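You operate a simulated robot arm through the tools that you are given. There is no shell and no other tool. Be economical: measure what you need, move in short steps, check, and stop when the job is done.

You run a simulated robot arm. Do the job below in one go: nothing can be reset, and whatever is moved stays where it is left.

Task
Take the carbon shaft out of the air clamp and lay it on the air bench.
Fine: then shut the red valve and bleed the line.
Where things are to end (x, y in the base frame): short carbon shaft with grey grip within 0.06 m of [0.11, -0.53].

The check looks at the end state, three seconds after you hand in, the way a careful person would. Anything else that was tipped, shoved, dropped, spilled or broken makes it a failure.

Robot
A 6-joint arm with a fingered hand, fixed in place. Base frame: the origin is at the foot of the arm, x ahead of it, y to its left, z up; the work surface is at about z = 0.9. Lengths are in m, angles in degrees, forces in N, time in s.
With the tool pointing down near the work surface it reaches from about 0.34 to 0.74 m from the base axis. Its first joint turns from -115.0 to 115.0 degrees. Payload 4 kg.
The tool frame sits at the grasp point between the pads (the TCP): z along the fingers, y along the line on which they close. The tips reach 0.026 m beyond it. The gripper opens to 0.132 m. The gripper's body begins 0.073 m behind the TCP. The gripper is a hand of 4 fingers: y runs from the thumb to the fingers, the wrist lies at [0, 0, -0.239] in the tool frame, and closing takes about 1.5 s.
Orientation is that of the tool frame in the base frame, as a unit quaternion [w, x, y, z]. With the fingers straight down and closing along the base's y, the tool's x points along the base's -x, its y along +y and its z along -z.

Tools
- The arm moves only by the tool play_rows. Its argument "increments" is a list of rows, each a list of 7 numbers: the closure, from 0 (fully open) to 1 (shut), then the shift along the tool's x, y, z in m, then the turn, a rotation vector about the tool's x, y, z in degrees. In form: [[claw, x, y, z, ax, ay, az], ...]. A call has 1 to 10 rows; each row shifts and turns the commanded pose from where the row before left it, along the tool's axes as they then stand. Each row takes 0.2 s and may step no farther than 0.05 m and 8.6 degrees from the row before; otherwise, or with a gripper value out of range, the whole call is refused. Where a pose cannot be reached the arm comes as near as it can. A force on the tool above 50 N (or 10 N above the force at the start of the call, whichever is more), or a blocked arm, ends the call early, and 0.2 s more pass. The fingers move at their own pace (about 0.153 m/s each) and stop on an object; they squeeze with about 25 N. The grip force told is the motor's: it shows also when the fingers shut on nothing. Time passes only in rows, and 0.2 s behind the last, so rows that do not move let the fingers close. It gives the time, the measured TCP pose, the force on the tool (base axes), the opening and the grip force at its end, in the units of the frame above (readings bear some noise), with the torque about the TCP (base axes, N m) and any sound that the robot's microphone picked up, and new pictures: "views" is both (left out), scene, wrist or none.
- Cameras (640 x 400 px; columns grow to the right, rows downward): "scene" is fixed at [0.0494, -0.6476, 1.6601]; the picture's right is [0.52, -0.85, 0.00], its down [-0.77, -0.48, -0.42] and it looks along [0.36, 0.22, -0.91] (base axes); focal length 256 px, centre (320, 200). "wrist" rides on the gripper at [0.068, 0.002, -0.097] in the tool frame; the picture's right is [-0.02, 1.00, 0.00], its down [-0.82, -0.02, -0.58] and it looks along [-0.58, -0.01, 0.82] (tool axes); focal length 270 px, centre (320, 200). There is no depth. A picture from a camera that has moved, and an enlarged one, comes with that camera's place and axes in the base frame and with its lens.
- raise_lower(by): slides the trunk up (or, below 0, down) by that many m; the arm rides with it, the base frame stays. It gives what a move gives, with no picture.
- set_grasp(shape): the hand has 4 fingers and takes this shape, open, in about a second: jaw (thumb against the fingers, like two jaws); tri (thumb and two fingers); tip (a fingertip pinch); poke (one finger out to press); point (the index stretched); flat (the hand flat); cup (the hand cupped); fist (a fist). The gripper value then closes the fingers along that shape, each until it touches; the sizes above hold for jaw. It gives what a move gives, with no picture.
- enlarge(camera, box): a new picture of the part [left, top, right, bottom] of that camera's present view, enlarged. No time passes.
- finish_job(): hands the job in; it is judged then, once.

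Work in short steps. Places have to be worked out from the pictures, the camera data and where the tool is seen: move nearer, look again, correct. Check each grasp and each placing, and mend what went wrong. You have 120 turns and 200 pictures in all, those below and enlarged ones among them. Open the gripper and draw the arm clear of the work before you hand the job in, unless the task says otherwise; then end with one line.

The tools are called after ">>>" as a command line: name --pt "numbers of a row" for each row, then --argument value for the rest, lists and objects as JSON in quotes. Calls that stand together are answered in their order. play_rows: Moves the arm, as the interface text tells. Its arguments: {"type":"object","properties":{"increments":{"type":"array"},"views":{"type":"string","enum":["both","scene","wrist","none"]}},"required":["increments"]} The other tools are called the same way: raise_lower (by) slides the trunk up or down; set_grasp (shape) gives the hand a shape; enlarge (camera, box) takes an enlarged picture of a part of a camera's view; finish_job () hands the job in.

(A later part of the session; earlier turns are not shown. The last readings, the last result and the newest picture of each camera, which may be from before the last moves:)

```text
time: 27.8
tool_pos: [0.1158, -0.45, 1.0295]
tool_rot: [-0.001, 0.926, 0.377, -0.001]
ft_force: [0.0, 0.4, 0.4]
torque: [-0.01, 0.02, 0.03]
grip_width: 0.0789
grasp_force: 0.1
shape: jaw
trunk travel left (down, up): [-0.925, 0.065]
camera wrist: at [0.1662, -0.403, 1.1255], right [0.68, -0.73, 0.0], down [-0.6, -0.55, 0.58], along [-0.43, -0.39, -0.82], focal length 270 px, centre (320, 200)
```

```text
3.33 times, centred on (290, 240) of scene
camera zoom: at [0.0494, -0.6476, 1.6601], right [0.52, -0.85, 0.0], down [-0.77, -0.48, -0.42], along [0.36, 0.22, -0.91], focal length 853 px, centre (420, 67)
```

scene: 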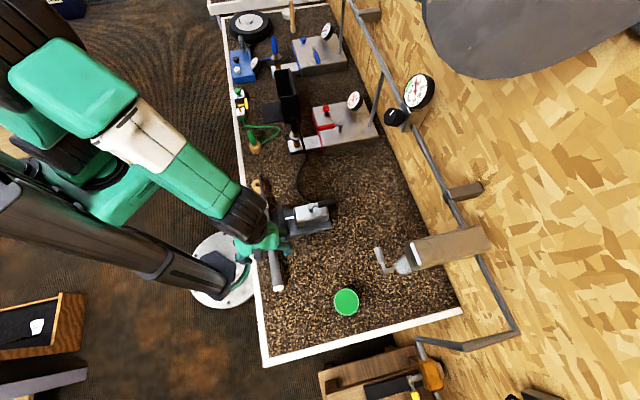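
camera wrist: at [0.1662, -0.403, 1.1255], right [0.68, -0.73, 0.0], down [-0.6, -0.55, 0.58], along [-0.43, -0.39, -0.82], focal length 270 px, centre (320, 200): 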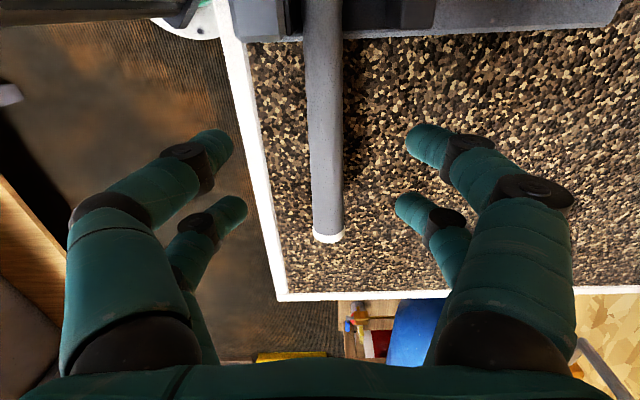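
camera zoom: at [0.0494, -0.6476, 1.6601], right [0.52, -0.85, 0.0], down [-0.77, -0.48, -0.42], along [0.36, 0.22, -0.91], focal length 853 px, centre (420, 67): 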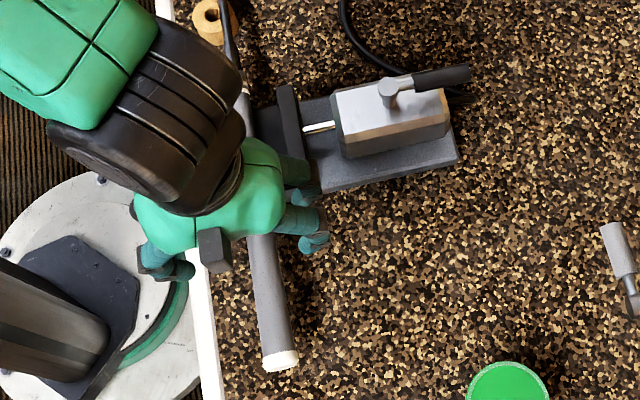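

The shaft is centred between the fingers, with its axis at z≈0.947. I descend to it and close.

>>> play_rows --pt "0.4 0 0.003 0.03 0 0 0" --pt "0.45 0 0 0.03 0 0 0" --pt "0.45 0 0 0.022 0 0 0" --views "wrist"

>>> play_rows --pt "1 0 0 0 0 0 0" --pt "1 0 0 0 0 0 0" --pt "1 0 0 0 0 0 0" --pt "1 0 0 0 0 0 0" --pt "1 0 0 0 0 0 0" --views "both"

```text
time: 28.6
tool_pos: [0.1188, -0.452, 0.9478]
tool_rot: [0.0, 0.926, 0.377, -0.001]
ft_force: [-0.2, 0.7, 0.0]
torque: [-0.03, -0.02, 0.0]
grip_width: 0.0733
grasp_force: 0.1
shape: jaw
trunk travel left (down, up): [-0.925, 0.065]
camera wrist: at [0.1682, -0.4063, 1.0447], right [0.68, -0.73, 0.0], down [-0.6, -0.55, 0.58], along [-0.43, -0.39, -0.82], focal length 270 px, centre (320, 200)
```

wrist: 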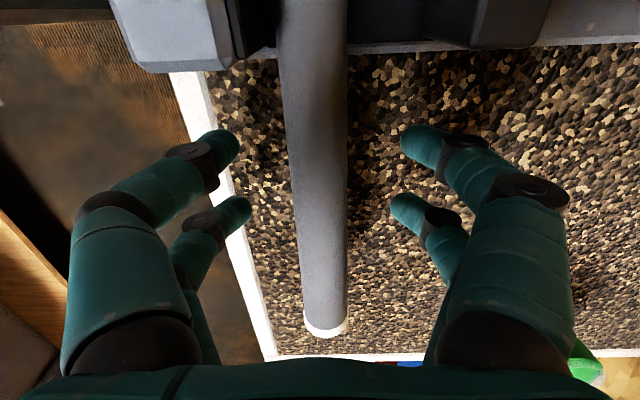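

```text
time: 29.8
tool_pos: [0.1171, -0.4525, 0.9491]
tool_rot: [-0.001, 0.927, 0.376, -0.001]
ft_force: [0.4, 1.1, 0.1]
torque: [-0.04, 0.0, 0.02]
grip_width: 0.0011
grasp_force: 25.3
shape: jaw
trunk travel left (down, up): [-0.925, 0.065]
camera wrist: at [0.1682, -0.406, 1.045], right [0.68, -0.73, 0.0], down [-0.6, -0.55, 0.58], along [-0.43, -0.39, -0.82], focal length 270 px, centre (320, 200)
```

scene: 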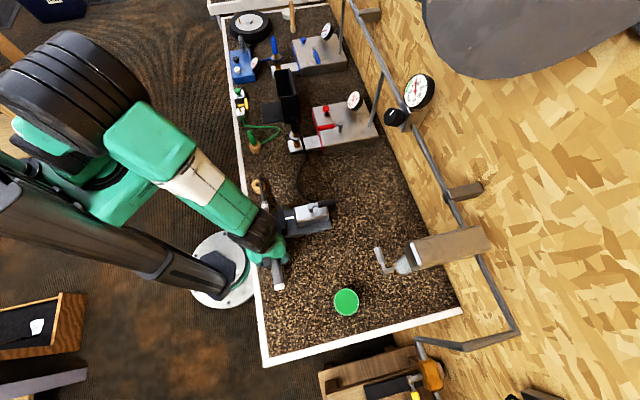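
wrist: 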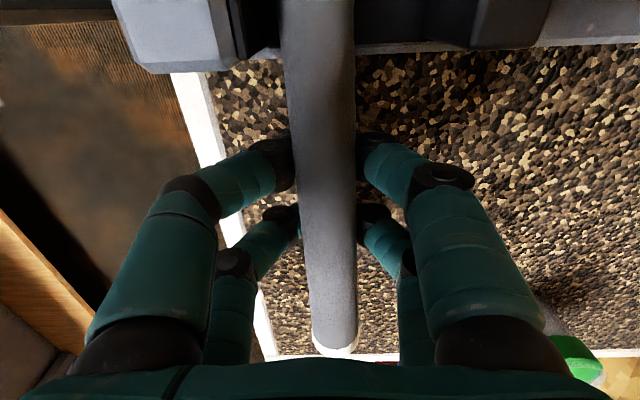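

The fingers closed to 0.001 – they met beneath the shaft, so it lies higher than I judged. I open, raise 0.024 and close again.

>>> play_rows --pt "0.45 0 0 0 0 0 0" --pt "0.45 0 0 0 0 0 0" --pt "0.45 0 0 0 0 0 0" --pt "0.45 0 0.004 -0.024 0 0 0" --pt "0.45 0 0 0 0 0 0" --views "wrist"

>>> enlarge --camera "scene" --box '[240, 180, 340, 300]'

```text
time: 31.0
tool_pos: [0.12, -0.4555, 0.9731]
tool_rot: [0.0, 0.926, 0.376, 0.001]
ft_force: [0.1, 0.0, 0.6]
torque: [-0.03, 0.03, -0.03]
grip_width: 0.0721
grasp_force: 0.1
shape: jaw
trunk travel left (down, up): [-0.925, 0.065]
camera wrist: at [0.171, -0.4084, 1.0682], right [0.68, -0.73, 0.0], down [-0.6, -0.55, 0.58], along [-0.43, -0.39, -0.82], focal length 270 px, centre (320, 200)
```

wrist: 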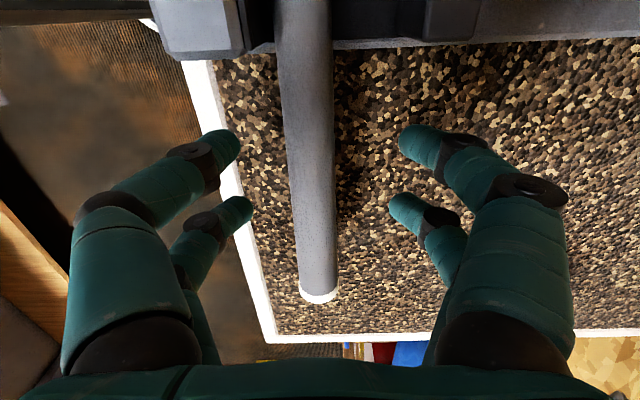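

```text
3.33 times, centred on (290, 240) of scene
camera zoom: at [0.0494, -0.6476, 1.6601], right [0.52, -0.85, 0.0], down [-0.77, -0.48, -0.42], along [0.36, 0.22, -0.91], focal length 853 px, centre (420, 67)
```

zoom: 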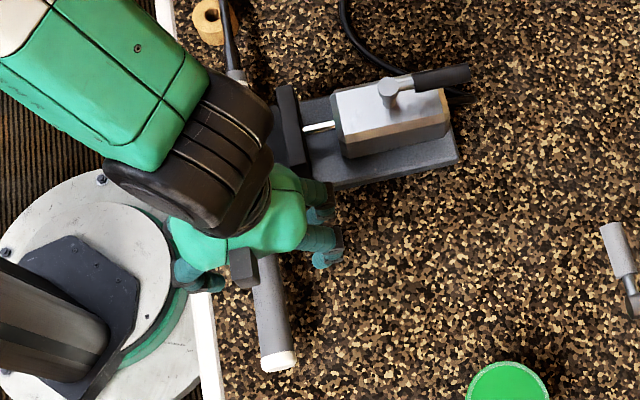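

Shaft roughly centred between the fingers. I close on it.

>>> play_rows --pt "1 0 -0.003 0 0 0 0" --pt "1 0 0 0 0 0 0" --pt "1 0 0 0 0 0 0" --pt "1 0 0 0 0 0 0" --pt "1 0 0 0 0 0 0" --views "wrist"

```text
time: 32.2
tool_pos: [0.1188, -0.4528, 0.9727]
tool_rot: [0.0, 0.927, 0.376, -0.001]
ft_force: [-0.1, 0.2, 1.1]
torque: [0.01, 0.01, 0.01]
grip_width: 0.0155
grasp_force: 24.7
shape: jaw
trunk travel left (down, up): [-0.925, 0.065]
camera wrist: at [0.1693, -0.4061, 1.0685], right [0.68, -0.73, 0.0], down [-0.6, -0.55, 0.58], along [-0.43, -0.39, -0.82], focal length 270 px, centre (320, 200)
```

wrist: 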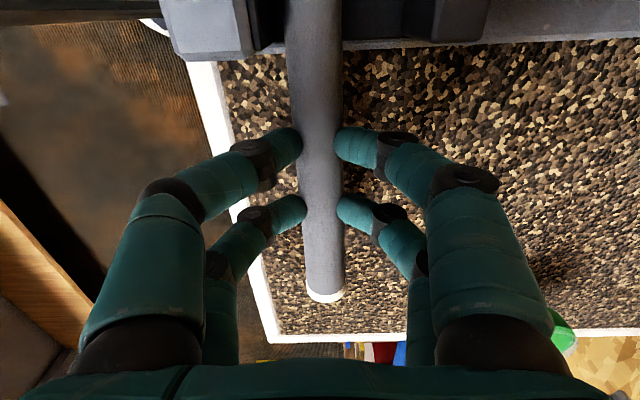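

Closed on 0.0155 m with the shaft between the pads. I lift gently and check it follows.

>>> play_rows --pt "1 0 0 -0.01 0 0 0" --pt "1 0 0 -0.015 0 0 0" --pt "1 0 0 -0.015 0 0 0" --views "both"

>>> enlarge --camera "scene" --box '[240, 160, 340, 300]'

```text
time: 33.0
tool_pos: [0.1207, -0.4529, 1.0133]
tool_rot: [-0.001, 0.926, 0.376, 0.0]
ft_force: [-0.9, -0.1, -1.5]
torque: [-0.05, 0.05, 0.0]
grip_width: 0.0156
grasp_force: 25.3
shape: jaw
trunk travel left (down, up): [-0.925, 0.065]
camera wrist: at [0.1704, -0.4066, 1.109], right [0.68, -0.73, 0.0], down [-0.6, -0.55, 0.58], along [-0.43, -0.39, -0.82], focal length 270 px, centre (320, 200)
```

scene: 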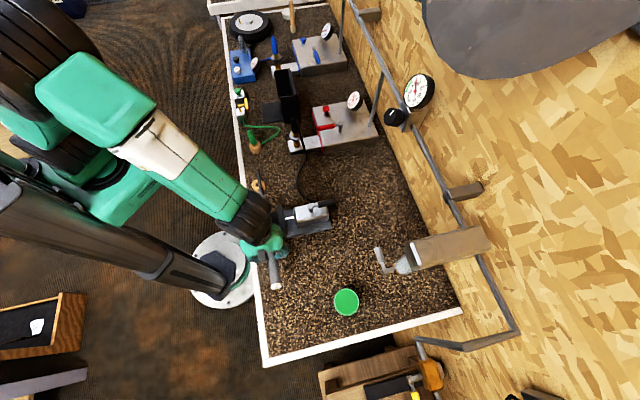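
wrist: 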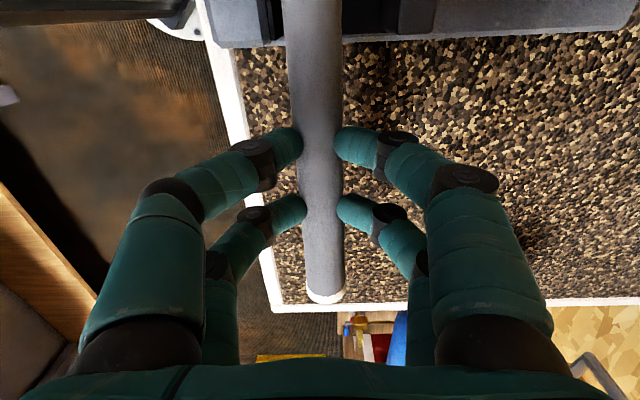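

```text
2.86 times, centred on (290, 230) of scene
camera zoom: at [0.0494, -0.6476, 1.6601], right [0.52, -0.85, 0.0], down [-0.77, -0.48, -0.42], along [0.36, 0.22, -0.91], focal length 731 px, centre (406, 114)
```

zoom: 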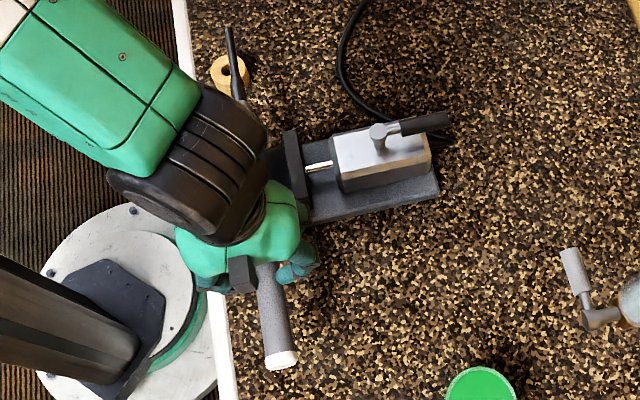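

The shaft is held firmly and level; relative to the TCP its butt is at x≈−0.09 and tip at ≈+0.25. The room between clamp and bench end is only ~0.29 m, so I will lay it turned ~65°. First raise, then turn.

>>> play_rows --pt "1 0 0 -0.035 0 0 0" --pt "1 0 0 -0.035 0 0 0" --pt "1 0 0 -0.035 0 0 0" --views "none"

>>> play_rows --pt "1 -0.01 0.003 0 0 0 8.1" --pt "1 -0.01 0.003 0 0 0 8.1" --pt "1 -0.01 0.003 0 0 0 8.1" --pt "1 -0.01 0 0 0 0 8.1" --pt "1 -0.01 0 0 0 0 8.1" --pt "1 -0.01 0 0 0 0 8.1" --pt "1 -0.01 0 0 0 0 8.1" --pt "1 0 0 0 0 0 8.1" --pt "1 0 0 0 0 0 0" --views "both"

```text
time: 33.8
tool_pos: [0.1231, -0.4508, 1.1199]
tool_rot: [0.0, 0.927, 0.376, -0.001]
ft_force: [0.0, -0.1, -0.7]
torque: [-0.06, 0.06, 0.02]
grip_width: 0.0151
grasp_force: 25.3
shape: jaw
trunk travel left (down, up): [-0.925, 0.065]
```

```text
time: 35.8
tool_pos: [0.0642, -0.4838, 1.1167]
tool_rot: [0.0, 0.984, -0.18, -0.001]
ft_force: [0.3, 0.3, 0.1]
torque: [0.04, 0.1, -0.02]
grip_width: 0.0148
grasp_force: 24.4
shape: jaw
trunk travel left (down, up): [-0.925, 0.065]
camera wrist: at [0.1264, -0.5084, 1.2142], right [-0.38, -0.93, 0.0], down [-0.76, 0.31, 0.58], along [-0.54, 0.22, -0.82], focal length 270 px, centre (320, 200)
```

scene: 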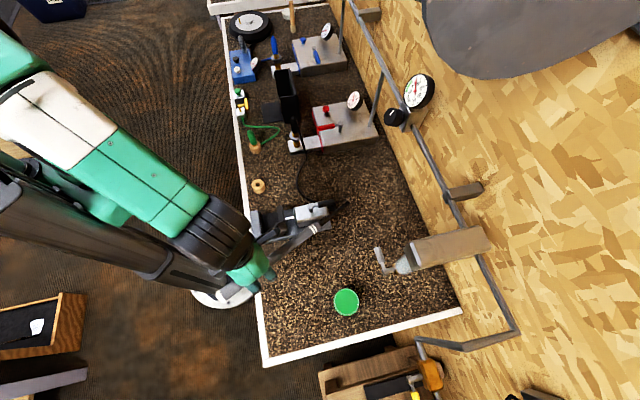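
wrist: 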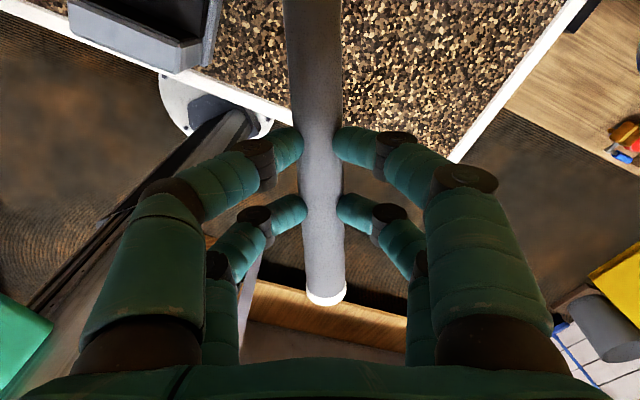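

Now I shift the hand sideways to bring the shaft over the free area, and look before lowering.

>>> play_rows --pt "1 0.01 0.026 0 0 0 0" --pt "1 0.01 0.026 0 0 0 0" --pt "1 0 0 0.04 0 0 0" --pt "1 0 0 0.04 0 0 0" --pt "1 0 0 0.03 0 0 0" --pt "1 0 0 0 0 0 0" --views "both"

>>> enlarge --camera "scene" --box '[230, 180, 390, 340]'

```text
time: 37.2
tool_pos: [0.0638, -0.5357, 1.0055]
tool_rot: [-0.001, 0.984, -0.178, -0.001]
ft_force: [0.1, 0.0, -0.3]
torque: [0.0, 0.1, -0.02]
grip_width: 0.0148
grasp_force: 25.3
shape: jaw
trunk travel left (down, up): [-0.925, 0.065]
camera wrist: at [0.1272, -0.5623, 1.1034], right [-0.38, -0.93, 0.0], down [-0.76, 0.31, 0.58], along [-0.54, 0.22, -0.82], focal length 270 px, centre (320, 200)
```

scene: 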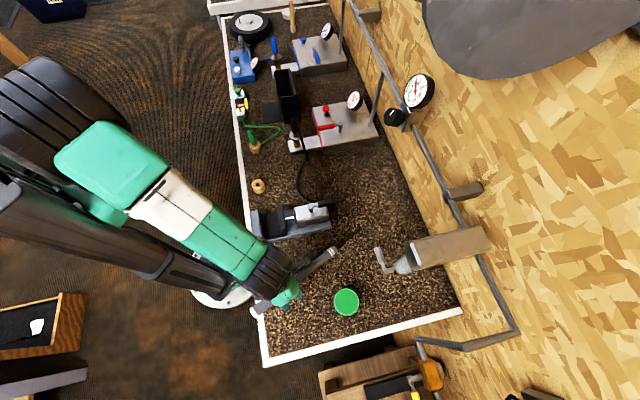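
wrist: 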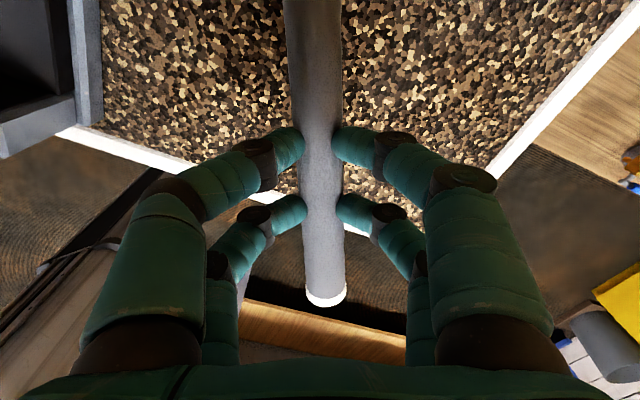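

```text
2.50 times, centred on (310, 260) of scene
camera zoom: at [0.0494, -0.6476, 1.6601], right [0.52, -0.85, 0.0], down [-0.77, -0.48, -0.42], along [0.36, 0.22, -0.91], focal length 640 px, centre (345, 50)
```

zoom: 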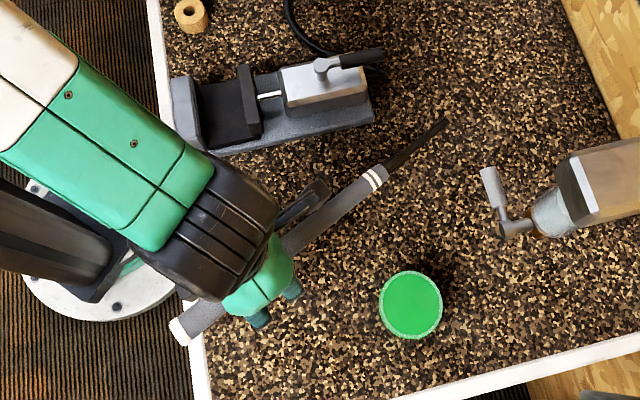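

Projected shaft centre ≈ (0.138,-0.564), butt just inside the bench rim, tip clear of clamp and cup. I lower to near contact.

>>> play_rows --pt "1 0 0 0.03 0 0 0" --pt "1 0 0 0.025 0 0 0" --pt "1 0 0 0.012 0 0 0" --pt "1 0 0 0.004 0 0 0" --pt "1 0 0 0.004 0 0 0" --views "wrist"

>>> enlarge --camera "scene" --box '[230, 180, 390, 340]'

```text
time: 38.4
tool_pos: [0.0615, -0.5382, 0.9399]
tool_rot: [0.004, 0.984, -0.179, 0.0]
ft_force: [-3.6, 11.7, 27.9]
torque: [0.33, -0.16, 0.03]
grip_width: 0.0145
grasp_force: 24.4
shape: jaw
trunk travel left (down, up): [-0.925, 0.065]
stopped in row 5: the force on the tool passed its limit at 55 N (the readings are from after the stop); the commanded pose is now the measured one
camera wrist: at [0.125, -0.5621, 1.0384], right [-0.38, -0.93, 0.01], down [-0.76, 0.31, 0.58], along [-0.54, 0.21, -0.82], focal length 270 px, centre (320, 200)
```

wrist: 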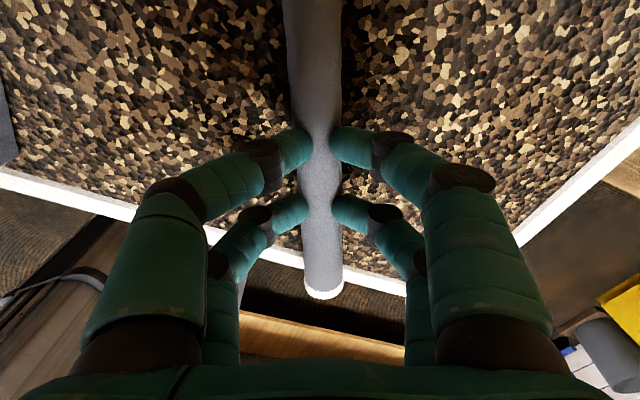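

```text
2.50 times, centred on (310, 260) of scene
camera zoom: at [0.0494, -0.6476, 1.6601], right [0.52, -0.85, 0.0], down [-0.77, -0.48, -0.42], along [0.36, 0.22, -0.91], focal length 640 px, centre (345, 50)
```

zoom: 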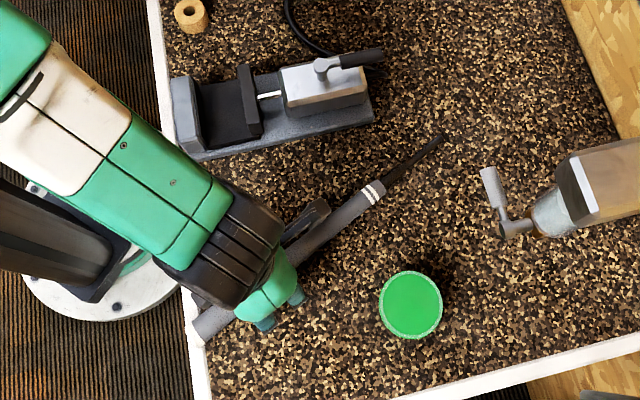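

Contact force came with almost no torque, so the fingertips touched the mat (surface ≈0.914) before the shaft overshot. The butt is right at the bench edge, so I lift a little, turn 10° back and shift to bring it further in.

>>> play_rows --pt "1 0 0 -0.02 0 0 0" --pt "1 -0.0015 0.007 0 0 0 -5" --pt "1 -0.0015 0.007 0 0 0 -5" --pt "1 0 0 0 0 0 0" --views "both"

>>> enlarge --camera "scene" --box '[230, 180, 390, 340]'

```text
time: 39.4
tool_pos: [0.0562, -0.5522, 0.9562]
tool_rot: [0.004, 0.996, -0.092, 0.0]
ft_force: [0.4, 0.3, -1.2]
torque: [0.01, 0.06, 0.0]
grip_width: 0.0135
grasp_force: 25.0
shape: jaw
trunk travel left (down, up): [-0.925, 0.065]
camera wrist: at [0.1229, -0.5653, 1.0546], right [-0.21, -0.98, 0.01], down [-0.8, 0.17, 0.58], along [-0.57, 0.11, -0.82], focal length 270 px, centre (320, 200)
```

scene: 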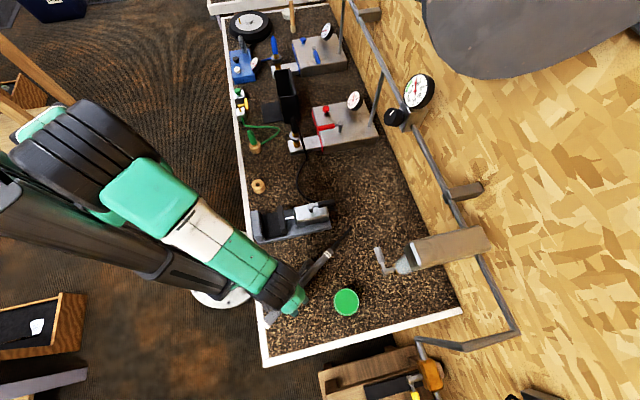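
wrist: 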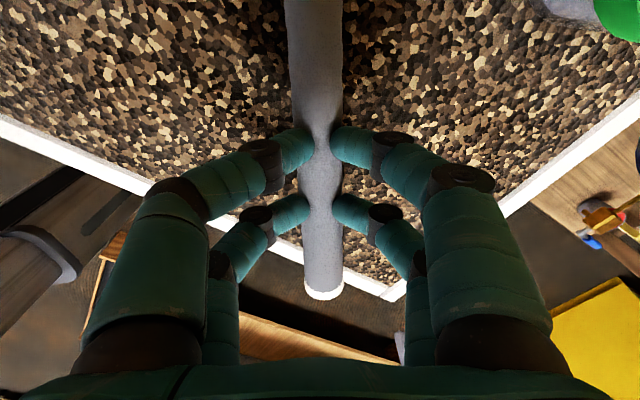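

```text
2.50 times, centred on (310, 260) of scene
camera zoom: at [0.0494, -0.6476, 1.6601], right [0.52, -0.85, 0.0], down [-0.77, -0.48, -0.42], along [0.36, 0.22, -0.91], focal length 640 px, centre (345, 50)
```

zoom: 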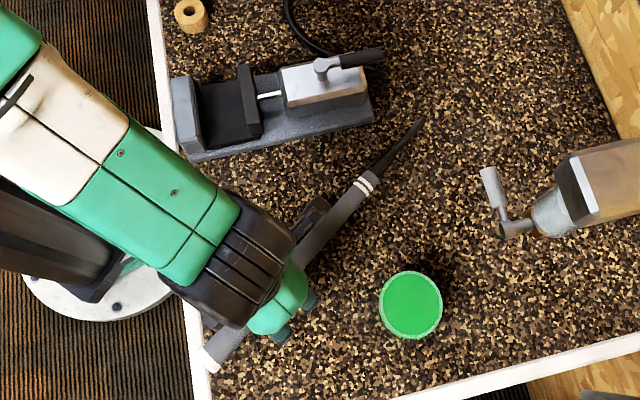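

The butt is now over the rim's inner side and the tip clear of the clamp. I lower the last bit.

>>> play_rows --pt "1 0 0 0.008 0 0 0" --pt "1 0 0 0.005 0 0 0" --pt "1 0 0 0 0 0 0" --views "none"

```text
time: 40.2
tool_pos: [0.055, -0.5526, 0.9475]
tool_rot: [0.004, 0.996, -0.092, 0.0]
ft_force: [0.3, -0.4, -1.7]
torque: [0.03, 0.08, 0.0]
grip_width: 0.0137
grasp_force: 25.1
shape: jaw
trunk travel left (down, up): [-0.925, 0.065]
```

>>> play_rows --pt "1 0 0 0.004 0 0 0" --pt "1 0 0 0.002 0 0 0" --pt "1 0 0 0 0 0 0" --views "wrist"

```text
time: 41.0
tool_pos: [0.0565, -0.5536, 0.9416]
tool_rot: [0.005, 0.996, -0.093, -0.002]
ft_force: [2.4, 2.2, 24.0]
torque: [-0.01, -0.34, 0.1]
grip_width: 0.0136
grasp_force: 25.0
shape: jaw
trunk travel left (down, up): [-0.925, 0.065]
camera wrist: at [0.123, -0.5657, 1.0387], right [-0.21, -0.98, 0.01], down [-0.8, 0.18, 0.58], along [-0.57, 0.11, -0.82], focal length 270 px, centre (320, 200)
```

wrist: 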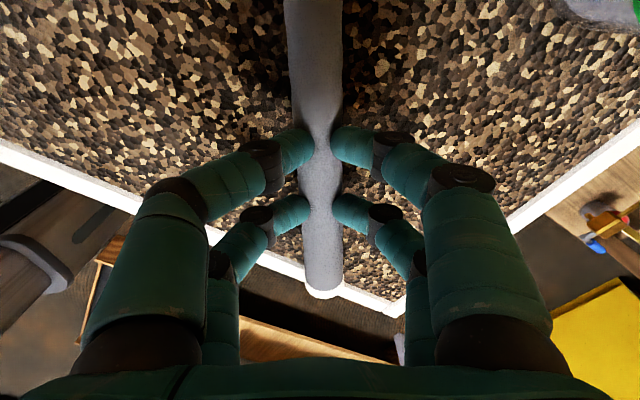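

In contact with the mat at 24 N. I ease 2 mm up and open just a little to let the shaft settle between the fingers.

>>> play_rows --pt "1 0 0 -0.002 0 0 0" --pt "0.8 0 0 0 0 0 0" --pt "0.75 0 0 0 0 0 0" --pt "0.75 0 0 0 0 0 0" --views "wrist"

```text
time: 42.0
tool_pos: [0.0557, -0.5539, 0.9406]
tool_rot: [0.002, 0.996, -0.093, -0.001]
ft_force: [-0.5, -0.3, -0.7]
torque: [-0.01, 0.01, -0.01]
grip_width: 0.0326
grasp_force: 0.1
shape: jaw
trunk travel left (down, up): [-0.925, 0.065]
camera wrist: at [0.1224, -0.5663, 1.037], right [-0.21, -0.98, 0.01], down [-0.8, 0.17, 0.58], along [-0.57, 0.12, -0.82], focal length 270 px, centre (320, 200)
```

wrist: 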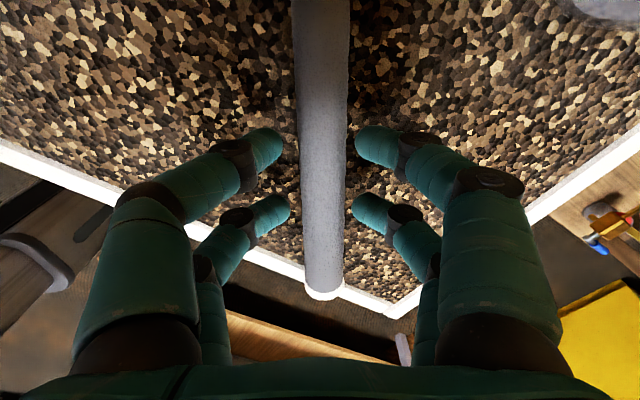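

The shaft rests on the mat. I open further and rise straight up.

>>> play_rows --pt "0.55 0 0 0 0 0 0" --pt "0.5 0 0 0 0 0 0" --pt "0.5 0 0 -0.02 0 0 0" --pt "0.5 0 0 -0.04 0 0 0" --pt "0.5 0 0 -0.045 0 0 0" --pt "0.5 0 0 -0.045 0 0 0" --pt "0.5 0 0 -0.045 0 0 0" --views "both"

>>> enlarge --camera "scene" --box '[230, 180, 390, 340]'

```text
time: 43.6
tool_pos: [0.0544, -0.5474, 1.1392]
tool_rot: [0.003, 0.996, -0.092, -0.001]
ft_force: [-0.3, 0.6, -0.7]
torque: [-0.02, 0.01, 0.03]
grip_width: 0.0653
grasp_force: 0.0
shape: jaw
trunk travel left (down, up): [-0.925, 0.065]
camera wrist: at [0.1215, -0.5603, 1.2357], right [-0.21, -0.98, 0.01], down [-0.8, 0.18, 0.58], along [-0.57, 0.11, -0.82], focal length 270 px, centre (320, 200)
```

scene: 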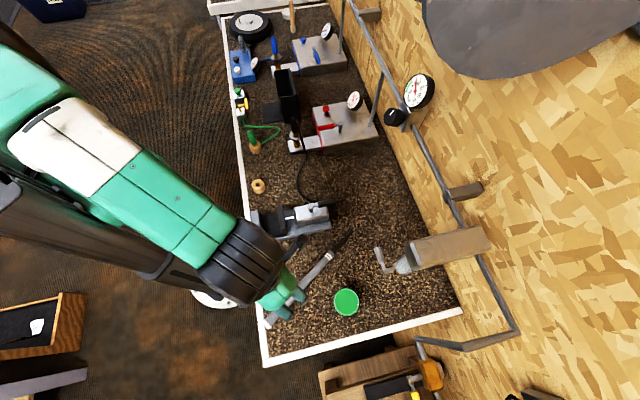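
wrist: 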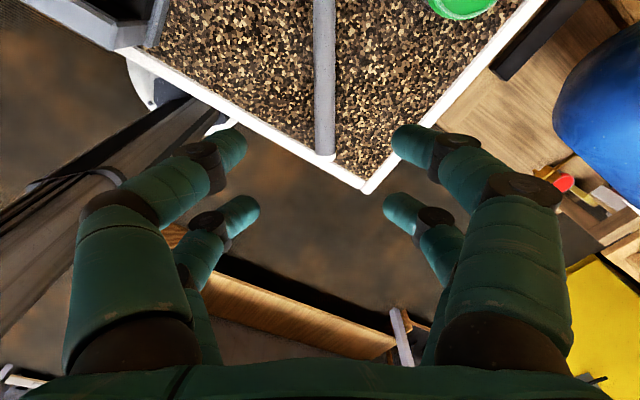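

```text
2.50 times, centred on (310, 260) of scene
camera zoom: at [0.0494, -0.6476, 1.6601], right [0.52, -0.85, 0.0], down [-0.77, -0.48, -0.42], along [0.36, 0.22, -0.91], focal length 640 px, centre (345, 50)
```

zoom: 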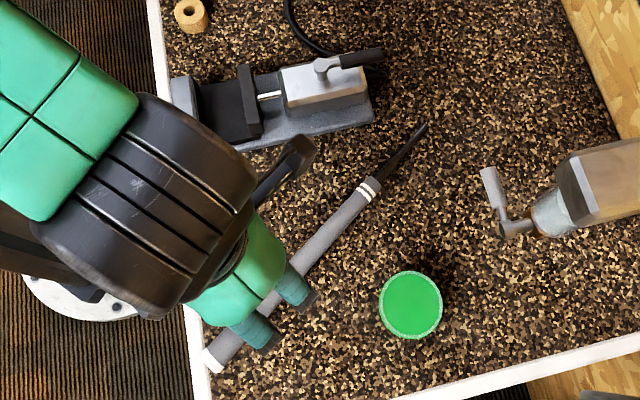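

The shaft lies at rest: centre ≈ (0.136,-0.569), about 0.047 m from the target, clear of clamp and cup. Next the red valve: pivot ≈ (0.593,-0.392,0.985), handle pointing to the coupling with end ≈ (0.538,-0.336). I travel there high.

>>> play_rows --pt "0.4 0 0 -0.045 0 0 0" --pt "0.4 0.038 -0.0236 -0.01 0 0 0" --pt "0.4 0.038 -0.0236 0 0 0 0" --pt "0.4 0.038 -0.0236 0 0 0 0" --pt "0.4 0.038 -0.0236 0 0 0 0" --pt "0.4 0.038 -0.0236 0 0 0 0" --pt "0.4 0.038 -0.0236 0 0 0 0" --pt "0.4 0.038 -0.0236 0 0 0 0" --pt "0.4 0.038 -0.0236 0 0 0 0" --pt "0.4 0.038 -0.0236 0 0 0 0" --views "none"

>>> play_rows --pt "0.4 0.038 -0.0236 0 0 0 8.5" --pt "0.4 0.028 -0.034 0 0 0 8.5" --pt "0.4 0.02 -0.04 0 0 0 8.5" --pt "0.4 0 0 0 0 0 8.5" --pt "0.4 0 0 0 0 0 0" --views "both"

```text
time: 45.8
tool_pos: [0.4332, -0.4071, 1.1882]
tool_rot: [0.004, 0.996, -0.093, 0.0]
ft_force: [0.5, -0.1, 0.8]
torque: [0.02, 0.02, 0.01]
grip_width: 0.0788
grasp_force: 0.0
shape: jaw
trunk travel left (down, up): [-0.925, 0.065]
```

```text
time: 47.0
tool_pos: [0.5467, -0.3405, 1.187]
tool_rot: [0.004, 0.925, -0.381, 0.0]
ft_force: [-0.7, -0.1, -0.5]
torque: [0.0, 0.03, 0.01]
grip_width: 0.0788
grasp_force: 0.0
shape: jaw
trunk travel left (down, up): [-0.925, 0.065]
camera wrist: at [0.5933, -0.3889, 1.2847], right [-0.72, -0.69, 0.01], down [-0.56, 0.59, 0.57], along [-0.4, 0.41, -0.82], focal length 270 px, centre (320, 200)
```

scene: 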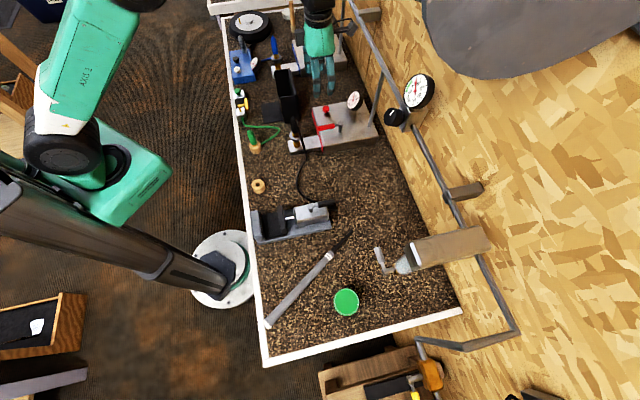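
wrist: 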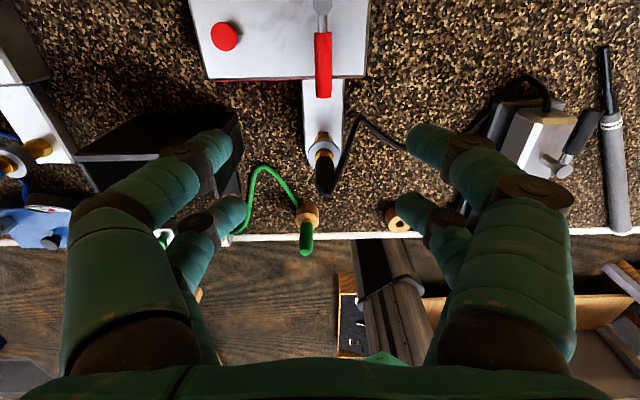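

Handle line confirmed: end (0.539,-0.339), pivot (0.593,-0.394). I centre over it and lower to just above.

>>> play_rows --pt "0.4 0.02 0.0045 0.02 0 0 0" --pt "0.4 0 0 0.045 0 0 0" --pt "0.4 0 0 0.045 0 0 0" --pt "0.4 0 0 0.03 0 0 0" --pt "0.4 0 0 0 0 0 0" --views "wrist"

>>> enlarge --camera "scene" --box '[280, 60, 400, 160]'

```text
time: 48.2
tool_pos: [0.5575, -0.358, 1.049]
tool_rot: [0.004, 0.925, -0.38, 0.001]
ft_force: [0.9, -0.5, -0.2]
torque: [0.0, -0.01, 0.0]
grip_width: 0.079
grasp_force: 0.0
shape: jaw
trunk travel left (down, up): [-0.925, 0.065]
camera wrist: at [0.6047, -0.4058, 1.1458], right [-0.72, -0.69, 0.01], down [-0.56, 0.59, 0.57], along [-0.4, 0.41, -0.82], focal length 270 px, centre (320, 200)
```

wrist: 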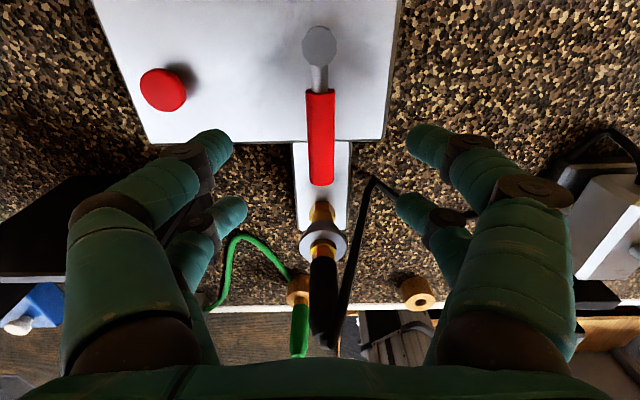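

```text
4.00 times, centred on (340, 110) of scene
camera zoom: at [0.0494, -0.6476, 1.6601], right [0.52, -0.85, 0.0], down [-0.77, -0.48, -0.42], along [0.36, 0.22, -0.91], focal length 1024 px, centre (240, 560)
```

zoom: 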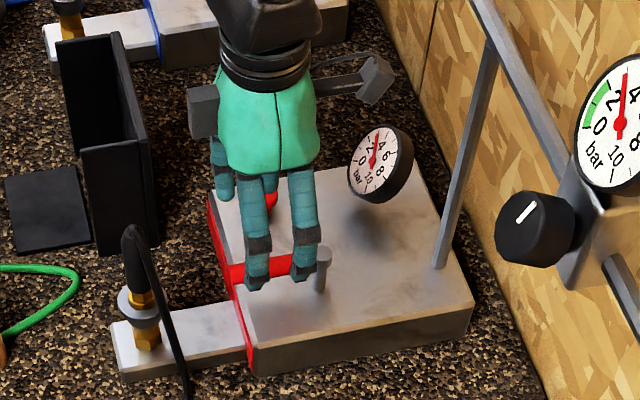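

Well centred, clear of the hose and the button. I lower around the handle and close loosely.

>>> play_rows --pt "0.55 0 0 0.015 0 0 0" --pt "0.55 0 0 0.015 0 0 0" --pt "0.55 0 0 0.013 0 0 0" --pt "0.8 0 0 0 0 0 0" --pt "0.8 0 0 0 0 0 0" --views "wrist"

```text
time: 49.4
tool_pos: [0.5568, -0.3592, 1.0045]
tool_rot: [0.003, 0.925, -0.379, -0.001]
ft_force: [-0.1, 0.2, -0.1]
torque: [0.01, -0.01, 0.02]
grip_width: 0.0267
grasp_force: 0.0
shape: jaw
trunk travel left (down, up): [-0.925, 0.065]
camera wrist: at [0.6048, -0.4066, 1.1021], right [-0.72, -0.69, 0.01], down [-0.56, 0.59, 0.57], along [-0.4, 0.41, -0.82], focal length 270 px, centre (320, 200)
```

wrist: 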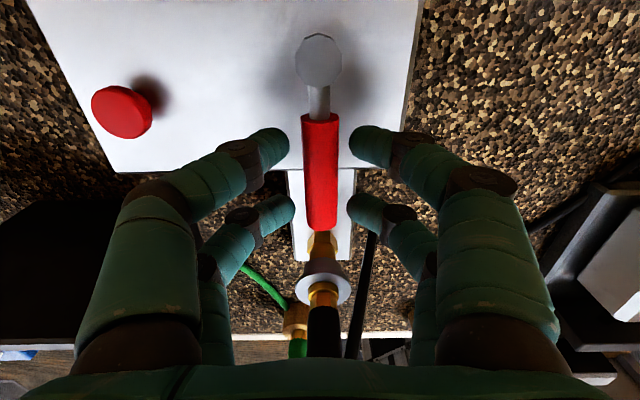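

Caged. I swing the handle towards the across-line position (+y), a few degrees first.

>>> play_rows --pt "0.8 0.0003 0.007 0 0 0 -8" --pt "0.8 0.0003 0.007 0 0 0 -8" --pt "0.8 0.0003 0.007 0 0 0 -8" --pt "0.8 0.0003 0.007 0 0 0 -8" --views "wrist"

```text
time: 50.4
tool_pos: [0.5439, -0.3825, 1.0078]
tool_rot: [0.004, 0.994, -0.109, 0.0]
ft_force: [1.0, 1.0, -0.2]
torque: [0.03, 0.01, -0.05]
grip_width: 0.0269
grasp_force: 0.1
shape: jaw
trunk travel left (down, up): [-0.925, 0.065]
camera wrist: at [0.6101, -0.3978, 1.1031], right [-0.24, -0.97, 0.01], down [-0.79, 0.2, 0.58], along [-0.56, 0.13, -0.82], focal length 270 px, centre (320, 200)
```

wrist: 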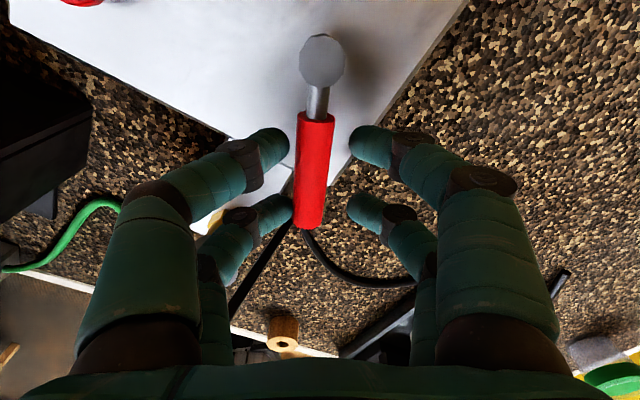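

It turns freely with the hand. I carry on to the stop.

>>> play_rows --pt "0.8 0.0003 0.007 0 0 0 -8" --pt "0.8 0.0003 0.007 0 0 0 -8" --pt "0.8 0.0003 0.007 0 0 0 -8" --pt "0.8 0.0003 0.007 0 0 0 -8" --pt "0.8 0.0003 0.007 0 0 0 -8" --pt "0.8 0.0003 0.007 0 0 0 -8" --pt "0.8 0.0003 0.007 0 0 0 -8" --views "wrist"

>>> enlarge --camera "scene" --box '[280, 60, 400, 160]'

```text
time: 52.0
tool_pos: [0.5549, -0.4291, 1.0067]
tool_rot: [0.003, 0.929, 0.371, -0.002]
ft_force: [-0.8, -0.1, 0.5]
torque: [0.01, 0.02, -0.02]
grip_width: 0.0267
grasp_force: 0.0
shape: jaw
trunk travel left (down, up): [-0.925, 0.065]
camera wrist: at [0.6052, -0.3819, 1.1027], right [0.67, -0.74, 0.0], down [-0.61, -0.54, 0.58], along [-0.43, -0.39, -0.81], focal length 270 px, centre (320, 200)
```

wrist: 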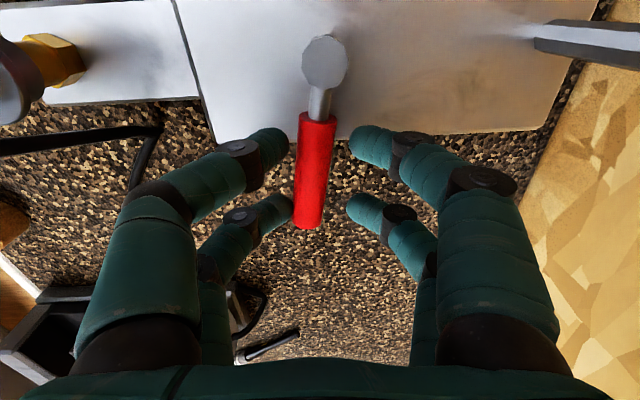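

```text
4.00 times, centred on (340, 110) of scene
camera zoom: at [0.0494, -0.6476, 1.6601], right [0.52, -0.85, 0.0], down [-0.77, -0.48, -0.42], along [0.36, 0.22, -0.91], focal length 1024 px, centre (240, 560)
```

zoom: 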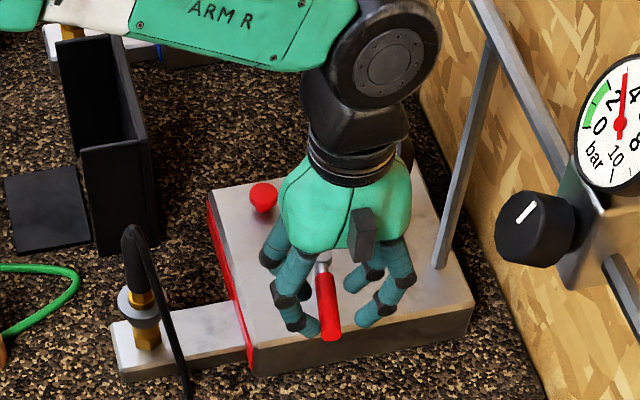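

The handle is nearly across; no stop felt yet, so I continue a bit, in small steps.

>>> play_rows --pt "0.8 0.0003 0.006 0 0 0 -6" --pt "0.8 0.0003 0.005 0 0 0 -5" --pt "0.8 0 0 0 0 0 0" --views "wrist"

>>> enlarge --camera "scene" --box '[280, 60, 400, 160]'

```text
time: 52.8
tool_pos: [0.5636, -0.4361, 1.0065]
tool_rot: [0.003, 0.889, 0.457, -0.003]
ft_force: [-2.3, 1.0, 1.3]
torque: [0.04, 0.04, -0.04]
grip_width: 0.0272
grasp_force: 0.2
shape: jaw
trunk travel left (down, up): [-0.925, 0.065]
camera wrist: at [0.6044, -0.3797, 1.1026], right [0.8, -0.6, 0.0], down [-0.49, -0.65, 0.58], along [-0.35, -0.47, -0.81], focal length 270 px, centre (320, 200)
```

wrist: 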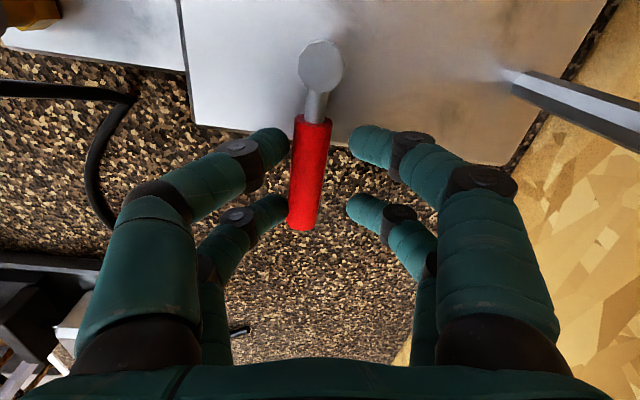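

```text
4.00 times, centred on (340, 110) of scene
camera zoom: at [0.0494, -0.6476, 1.6601], right [0.52, -0.85, 0.0], down [-0.77, -0.48, -0.42], along [0.36, 0.22, -0.91], focal length 1024 px, centre (240, 560)
```

zoom: 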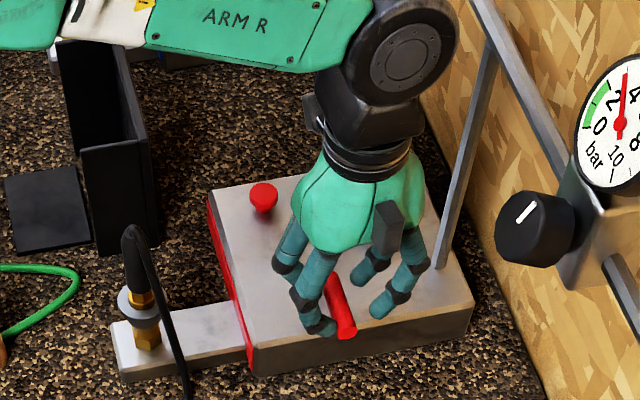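

Handle now about 90° from open. One small extra push to feel the stop.

>>> play_rows --pt "0.8 0.0003 0.005 0 0 0 -4" --pt "0.8 0 0.003 0 0 0 -3" --pt "0.8 0 0 0 0 0 0" --views "wrist"

```text
time: 53.6
tool_pos: [0.5704, -0.4379, 1.0051]
tool_rot: [0.002, 0.86, 0.511, -0.003]
ft_force: [-2.3, 7.5, 0.7]
torque: [0.15, 0.08, -0.4]
grip_width: 0.0193
grasp_force: 25.0
shape: jaw
trunk travel left (down, up): [-0.925, 0.065]
camera wrist: at [0.6043, -0.3785, 1.1021], right [0.87, -0.5, 0.0], down [-0.41, -0.7, 0.58], along [-0.29, -0.51, -0.81], focal length 270 px, centre (320, 200)
```

wrist: 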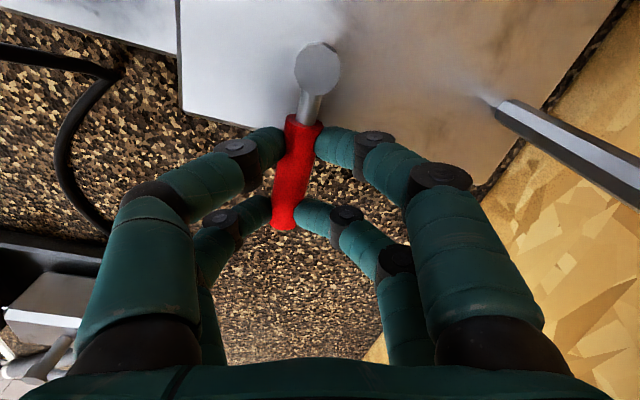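

The stop is reached: the handle stays while the hand turned on. I relax, open and lift off, then check.

>>> play_rows --pt "0.8 0 -0.005 0 0 0 5" --pt "0.6 0 0 0 0 0 0" --pt "0.6 0 0 0 0 0 0" --pt "0.6 0 0 -0.03 0 0 0" --pt "0.6 0 0 -0.04 0 0 0" --pt "0.6 0 0 -0.04 0 0 0" --views "wrist"

>>> enlarge --camera "scene" --box '[280, 60, 400, 160]'

```text
time: 55.0
tool_pos: [0.5643, -0.4369, 1.1147]
tool_rot: [0.003, 0.881, 0.473, -0.002]
ft_force: [0.5, -0.3, -0.1]
torque: [0.0, -0.01, -0.01]
grip_width: 0.0523
grasp_force: 0.0
shape: jaw
trunk travel left (down, up): [-0.925, 0.065]
camera wrist: at [0.6047, -0.3802, 1.2115], right [0.82, -0.57, 0.0], down [-0.47, -0.66, 0.58], along [-0.33, -0.48, -0.81], focal length 270 px, centre (320, 200)
```

wrist: 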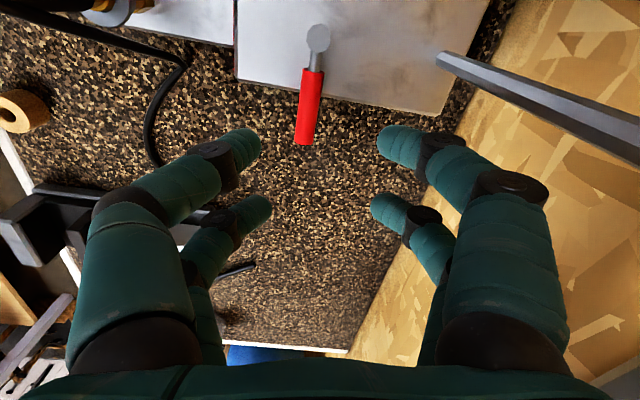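

```text
4.00 times, centred on (340, 110) of scene
camera zoom: at [0.0494, -0.6476, 1.6601], right [0.52, -0.85, 0.0], down [-0.77, -0.48, -0.42], along [0.36, 0.22, -0.91], focal length 1024 px, centre (240, 560)
```

zoom: 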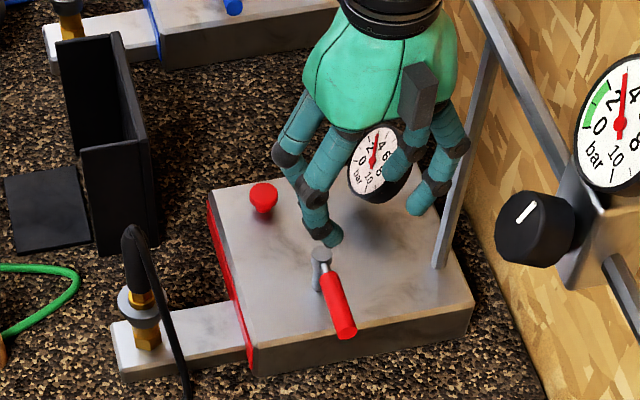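

The valve is shut; the gauge still holds ~3 bar, so the line must be bled with the red button at ≈ (0.645,-0.308,0.967). I rise and shape the hand to "poke".

>>> play_rows --pt "0.4 0 0 -0.045 0 0 0" --pt "0.4 0 0 -0.03 0 0 0" --views "none"

>>> set_grasp --shape "poke"

>>> play_rows --pt "1 0 0 0 0 0 8" --pt "1 0 0 0 0 0 8" --pt "1 0 0 0 0 0 0" --views "both"

```text
time: 55.6
tool_pos: [0.5589, -0.4292, 1.1885]
tool_rot: [0.004, 0.881, 0.473, -0.002]
ft_force: [-0.4, 0.3, 0.2]
torque: [-0.05, -0.06, 0.01]
grip_width: 0.0788
grasp_force: 0.1
shape: jaw
out of reach, approached as far as the arm can: row 2
trunk travel left (down, up): [-0.925, 0.065]
```

```text
time: 56.5
tool_pos: [0.5611, -0.4301, 1.1872]
tool_rot: [0.003, 0.881, 0.473, -0.002]
ft_force: [0.0, 0.2, 0.5]
torque: [-0.01, 0.01, 0.02]
grip_width: 0.0001
grasp_force: 0.0
shape: poke
trunk travel left (down, up): [-0.925, 0.065]
```

```text
time: 57.3
tool_pos: [0.5602, -0.4296, 1.189]
tool_rot: [0.003, 0.939, 0.345, -0.003]
ft_force: [0.3, 0.0, -0.7]
torque: [-0.02, 0.0, -0.01]
grip_width: 0.0
grasp_force: 25.1
shape: jaw
trunk travel left (down, up): [-0.925, 0.065]
camera wrist: at [0.6122, -0.3863, 1.284], right [0.63, -0.78, 0.0], down [-0.63, -0.51, 0.58], along [-0.45, -0.37, -0.81], focal length 270 px, centre (320, 200)
```

scene: 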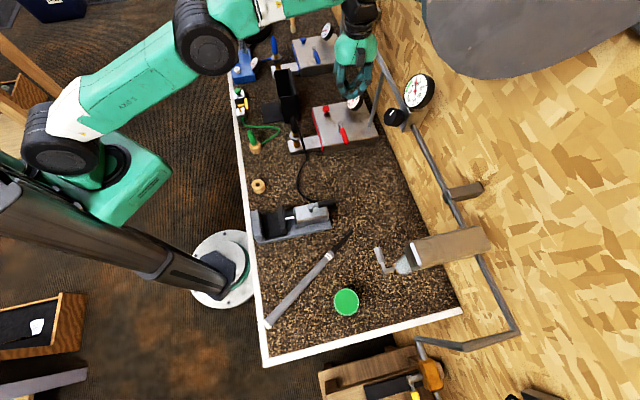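
wrist: 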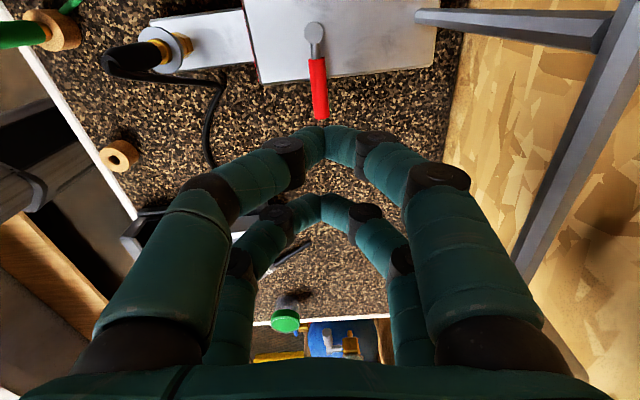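

Commanding a closure of 1 turned the shape back to jaw. I set poke again and use value 0.

>>> set_grasp --shape "poke"

>>> play_rows --pt "0 0.02 -0.02 0 0 0 0" --pt "0 0 0 0 0 0 0" --views "both"

```text
time: 58.2
tool_pos: [0.5586, -0.4301, 1.1874]
tool_rot: [0.004, 0.939, 0.345, -0.003]
ft_force: [0.1, 0.0, 0.8]
torque: [-0.01, 0.01, -0.02]
grip_width: 0.0
grasp_force: 0.1
shape: poke
trunk travel left (down, up): [-0.925, 0.065]
```

```text
time: 58.8
tool_pos: [0.5606, -0.4023, 1.1867]
tool_rot: [0.003, 0.939, 0.345, -0.003]
ft_force: [-0.1, -0.1, -0.4]
torque: [-0.01, -0.02, 0.01]
grip_width: 0.0001
grasp_force: 0.1
shape: poke
trunk travel left (down, up): [-0.925, 0.065]
camera wrist: at [0.6129, -0.3585, 1.2829], right [0.63, -0.78, 0.0], down [-0.63, -0.51, 0.58], along [-0.45, -0.37, -0.81], focal length 270 px, centre (320, 200)
```

scene: 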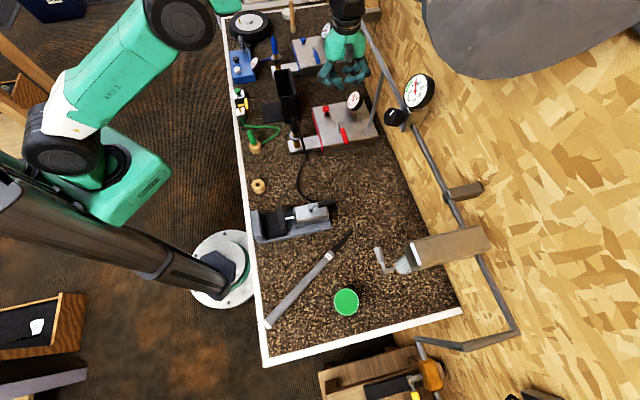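
wrist: 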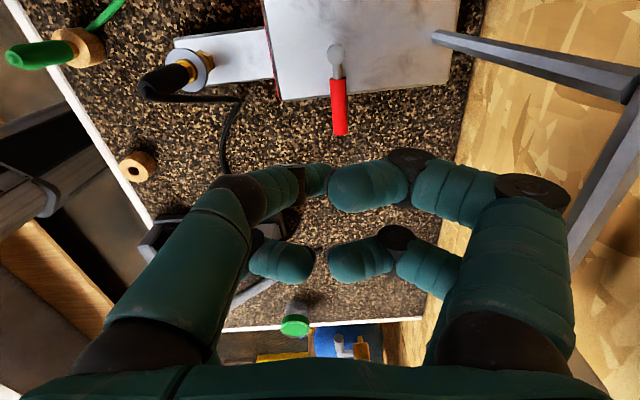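

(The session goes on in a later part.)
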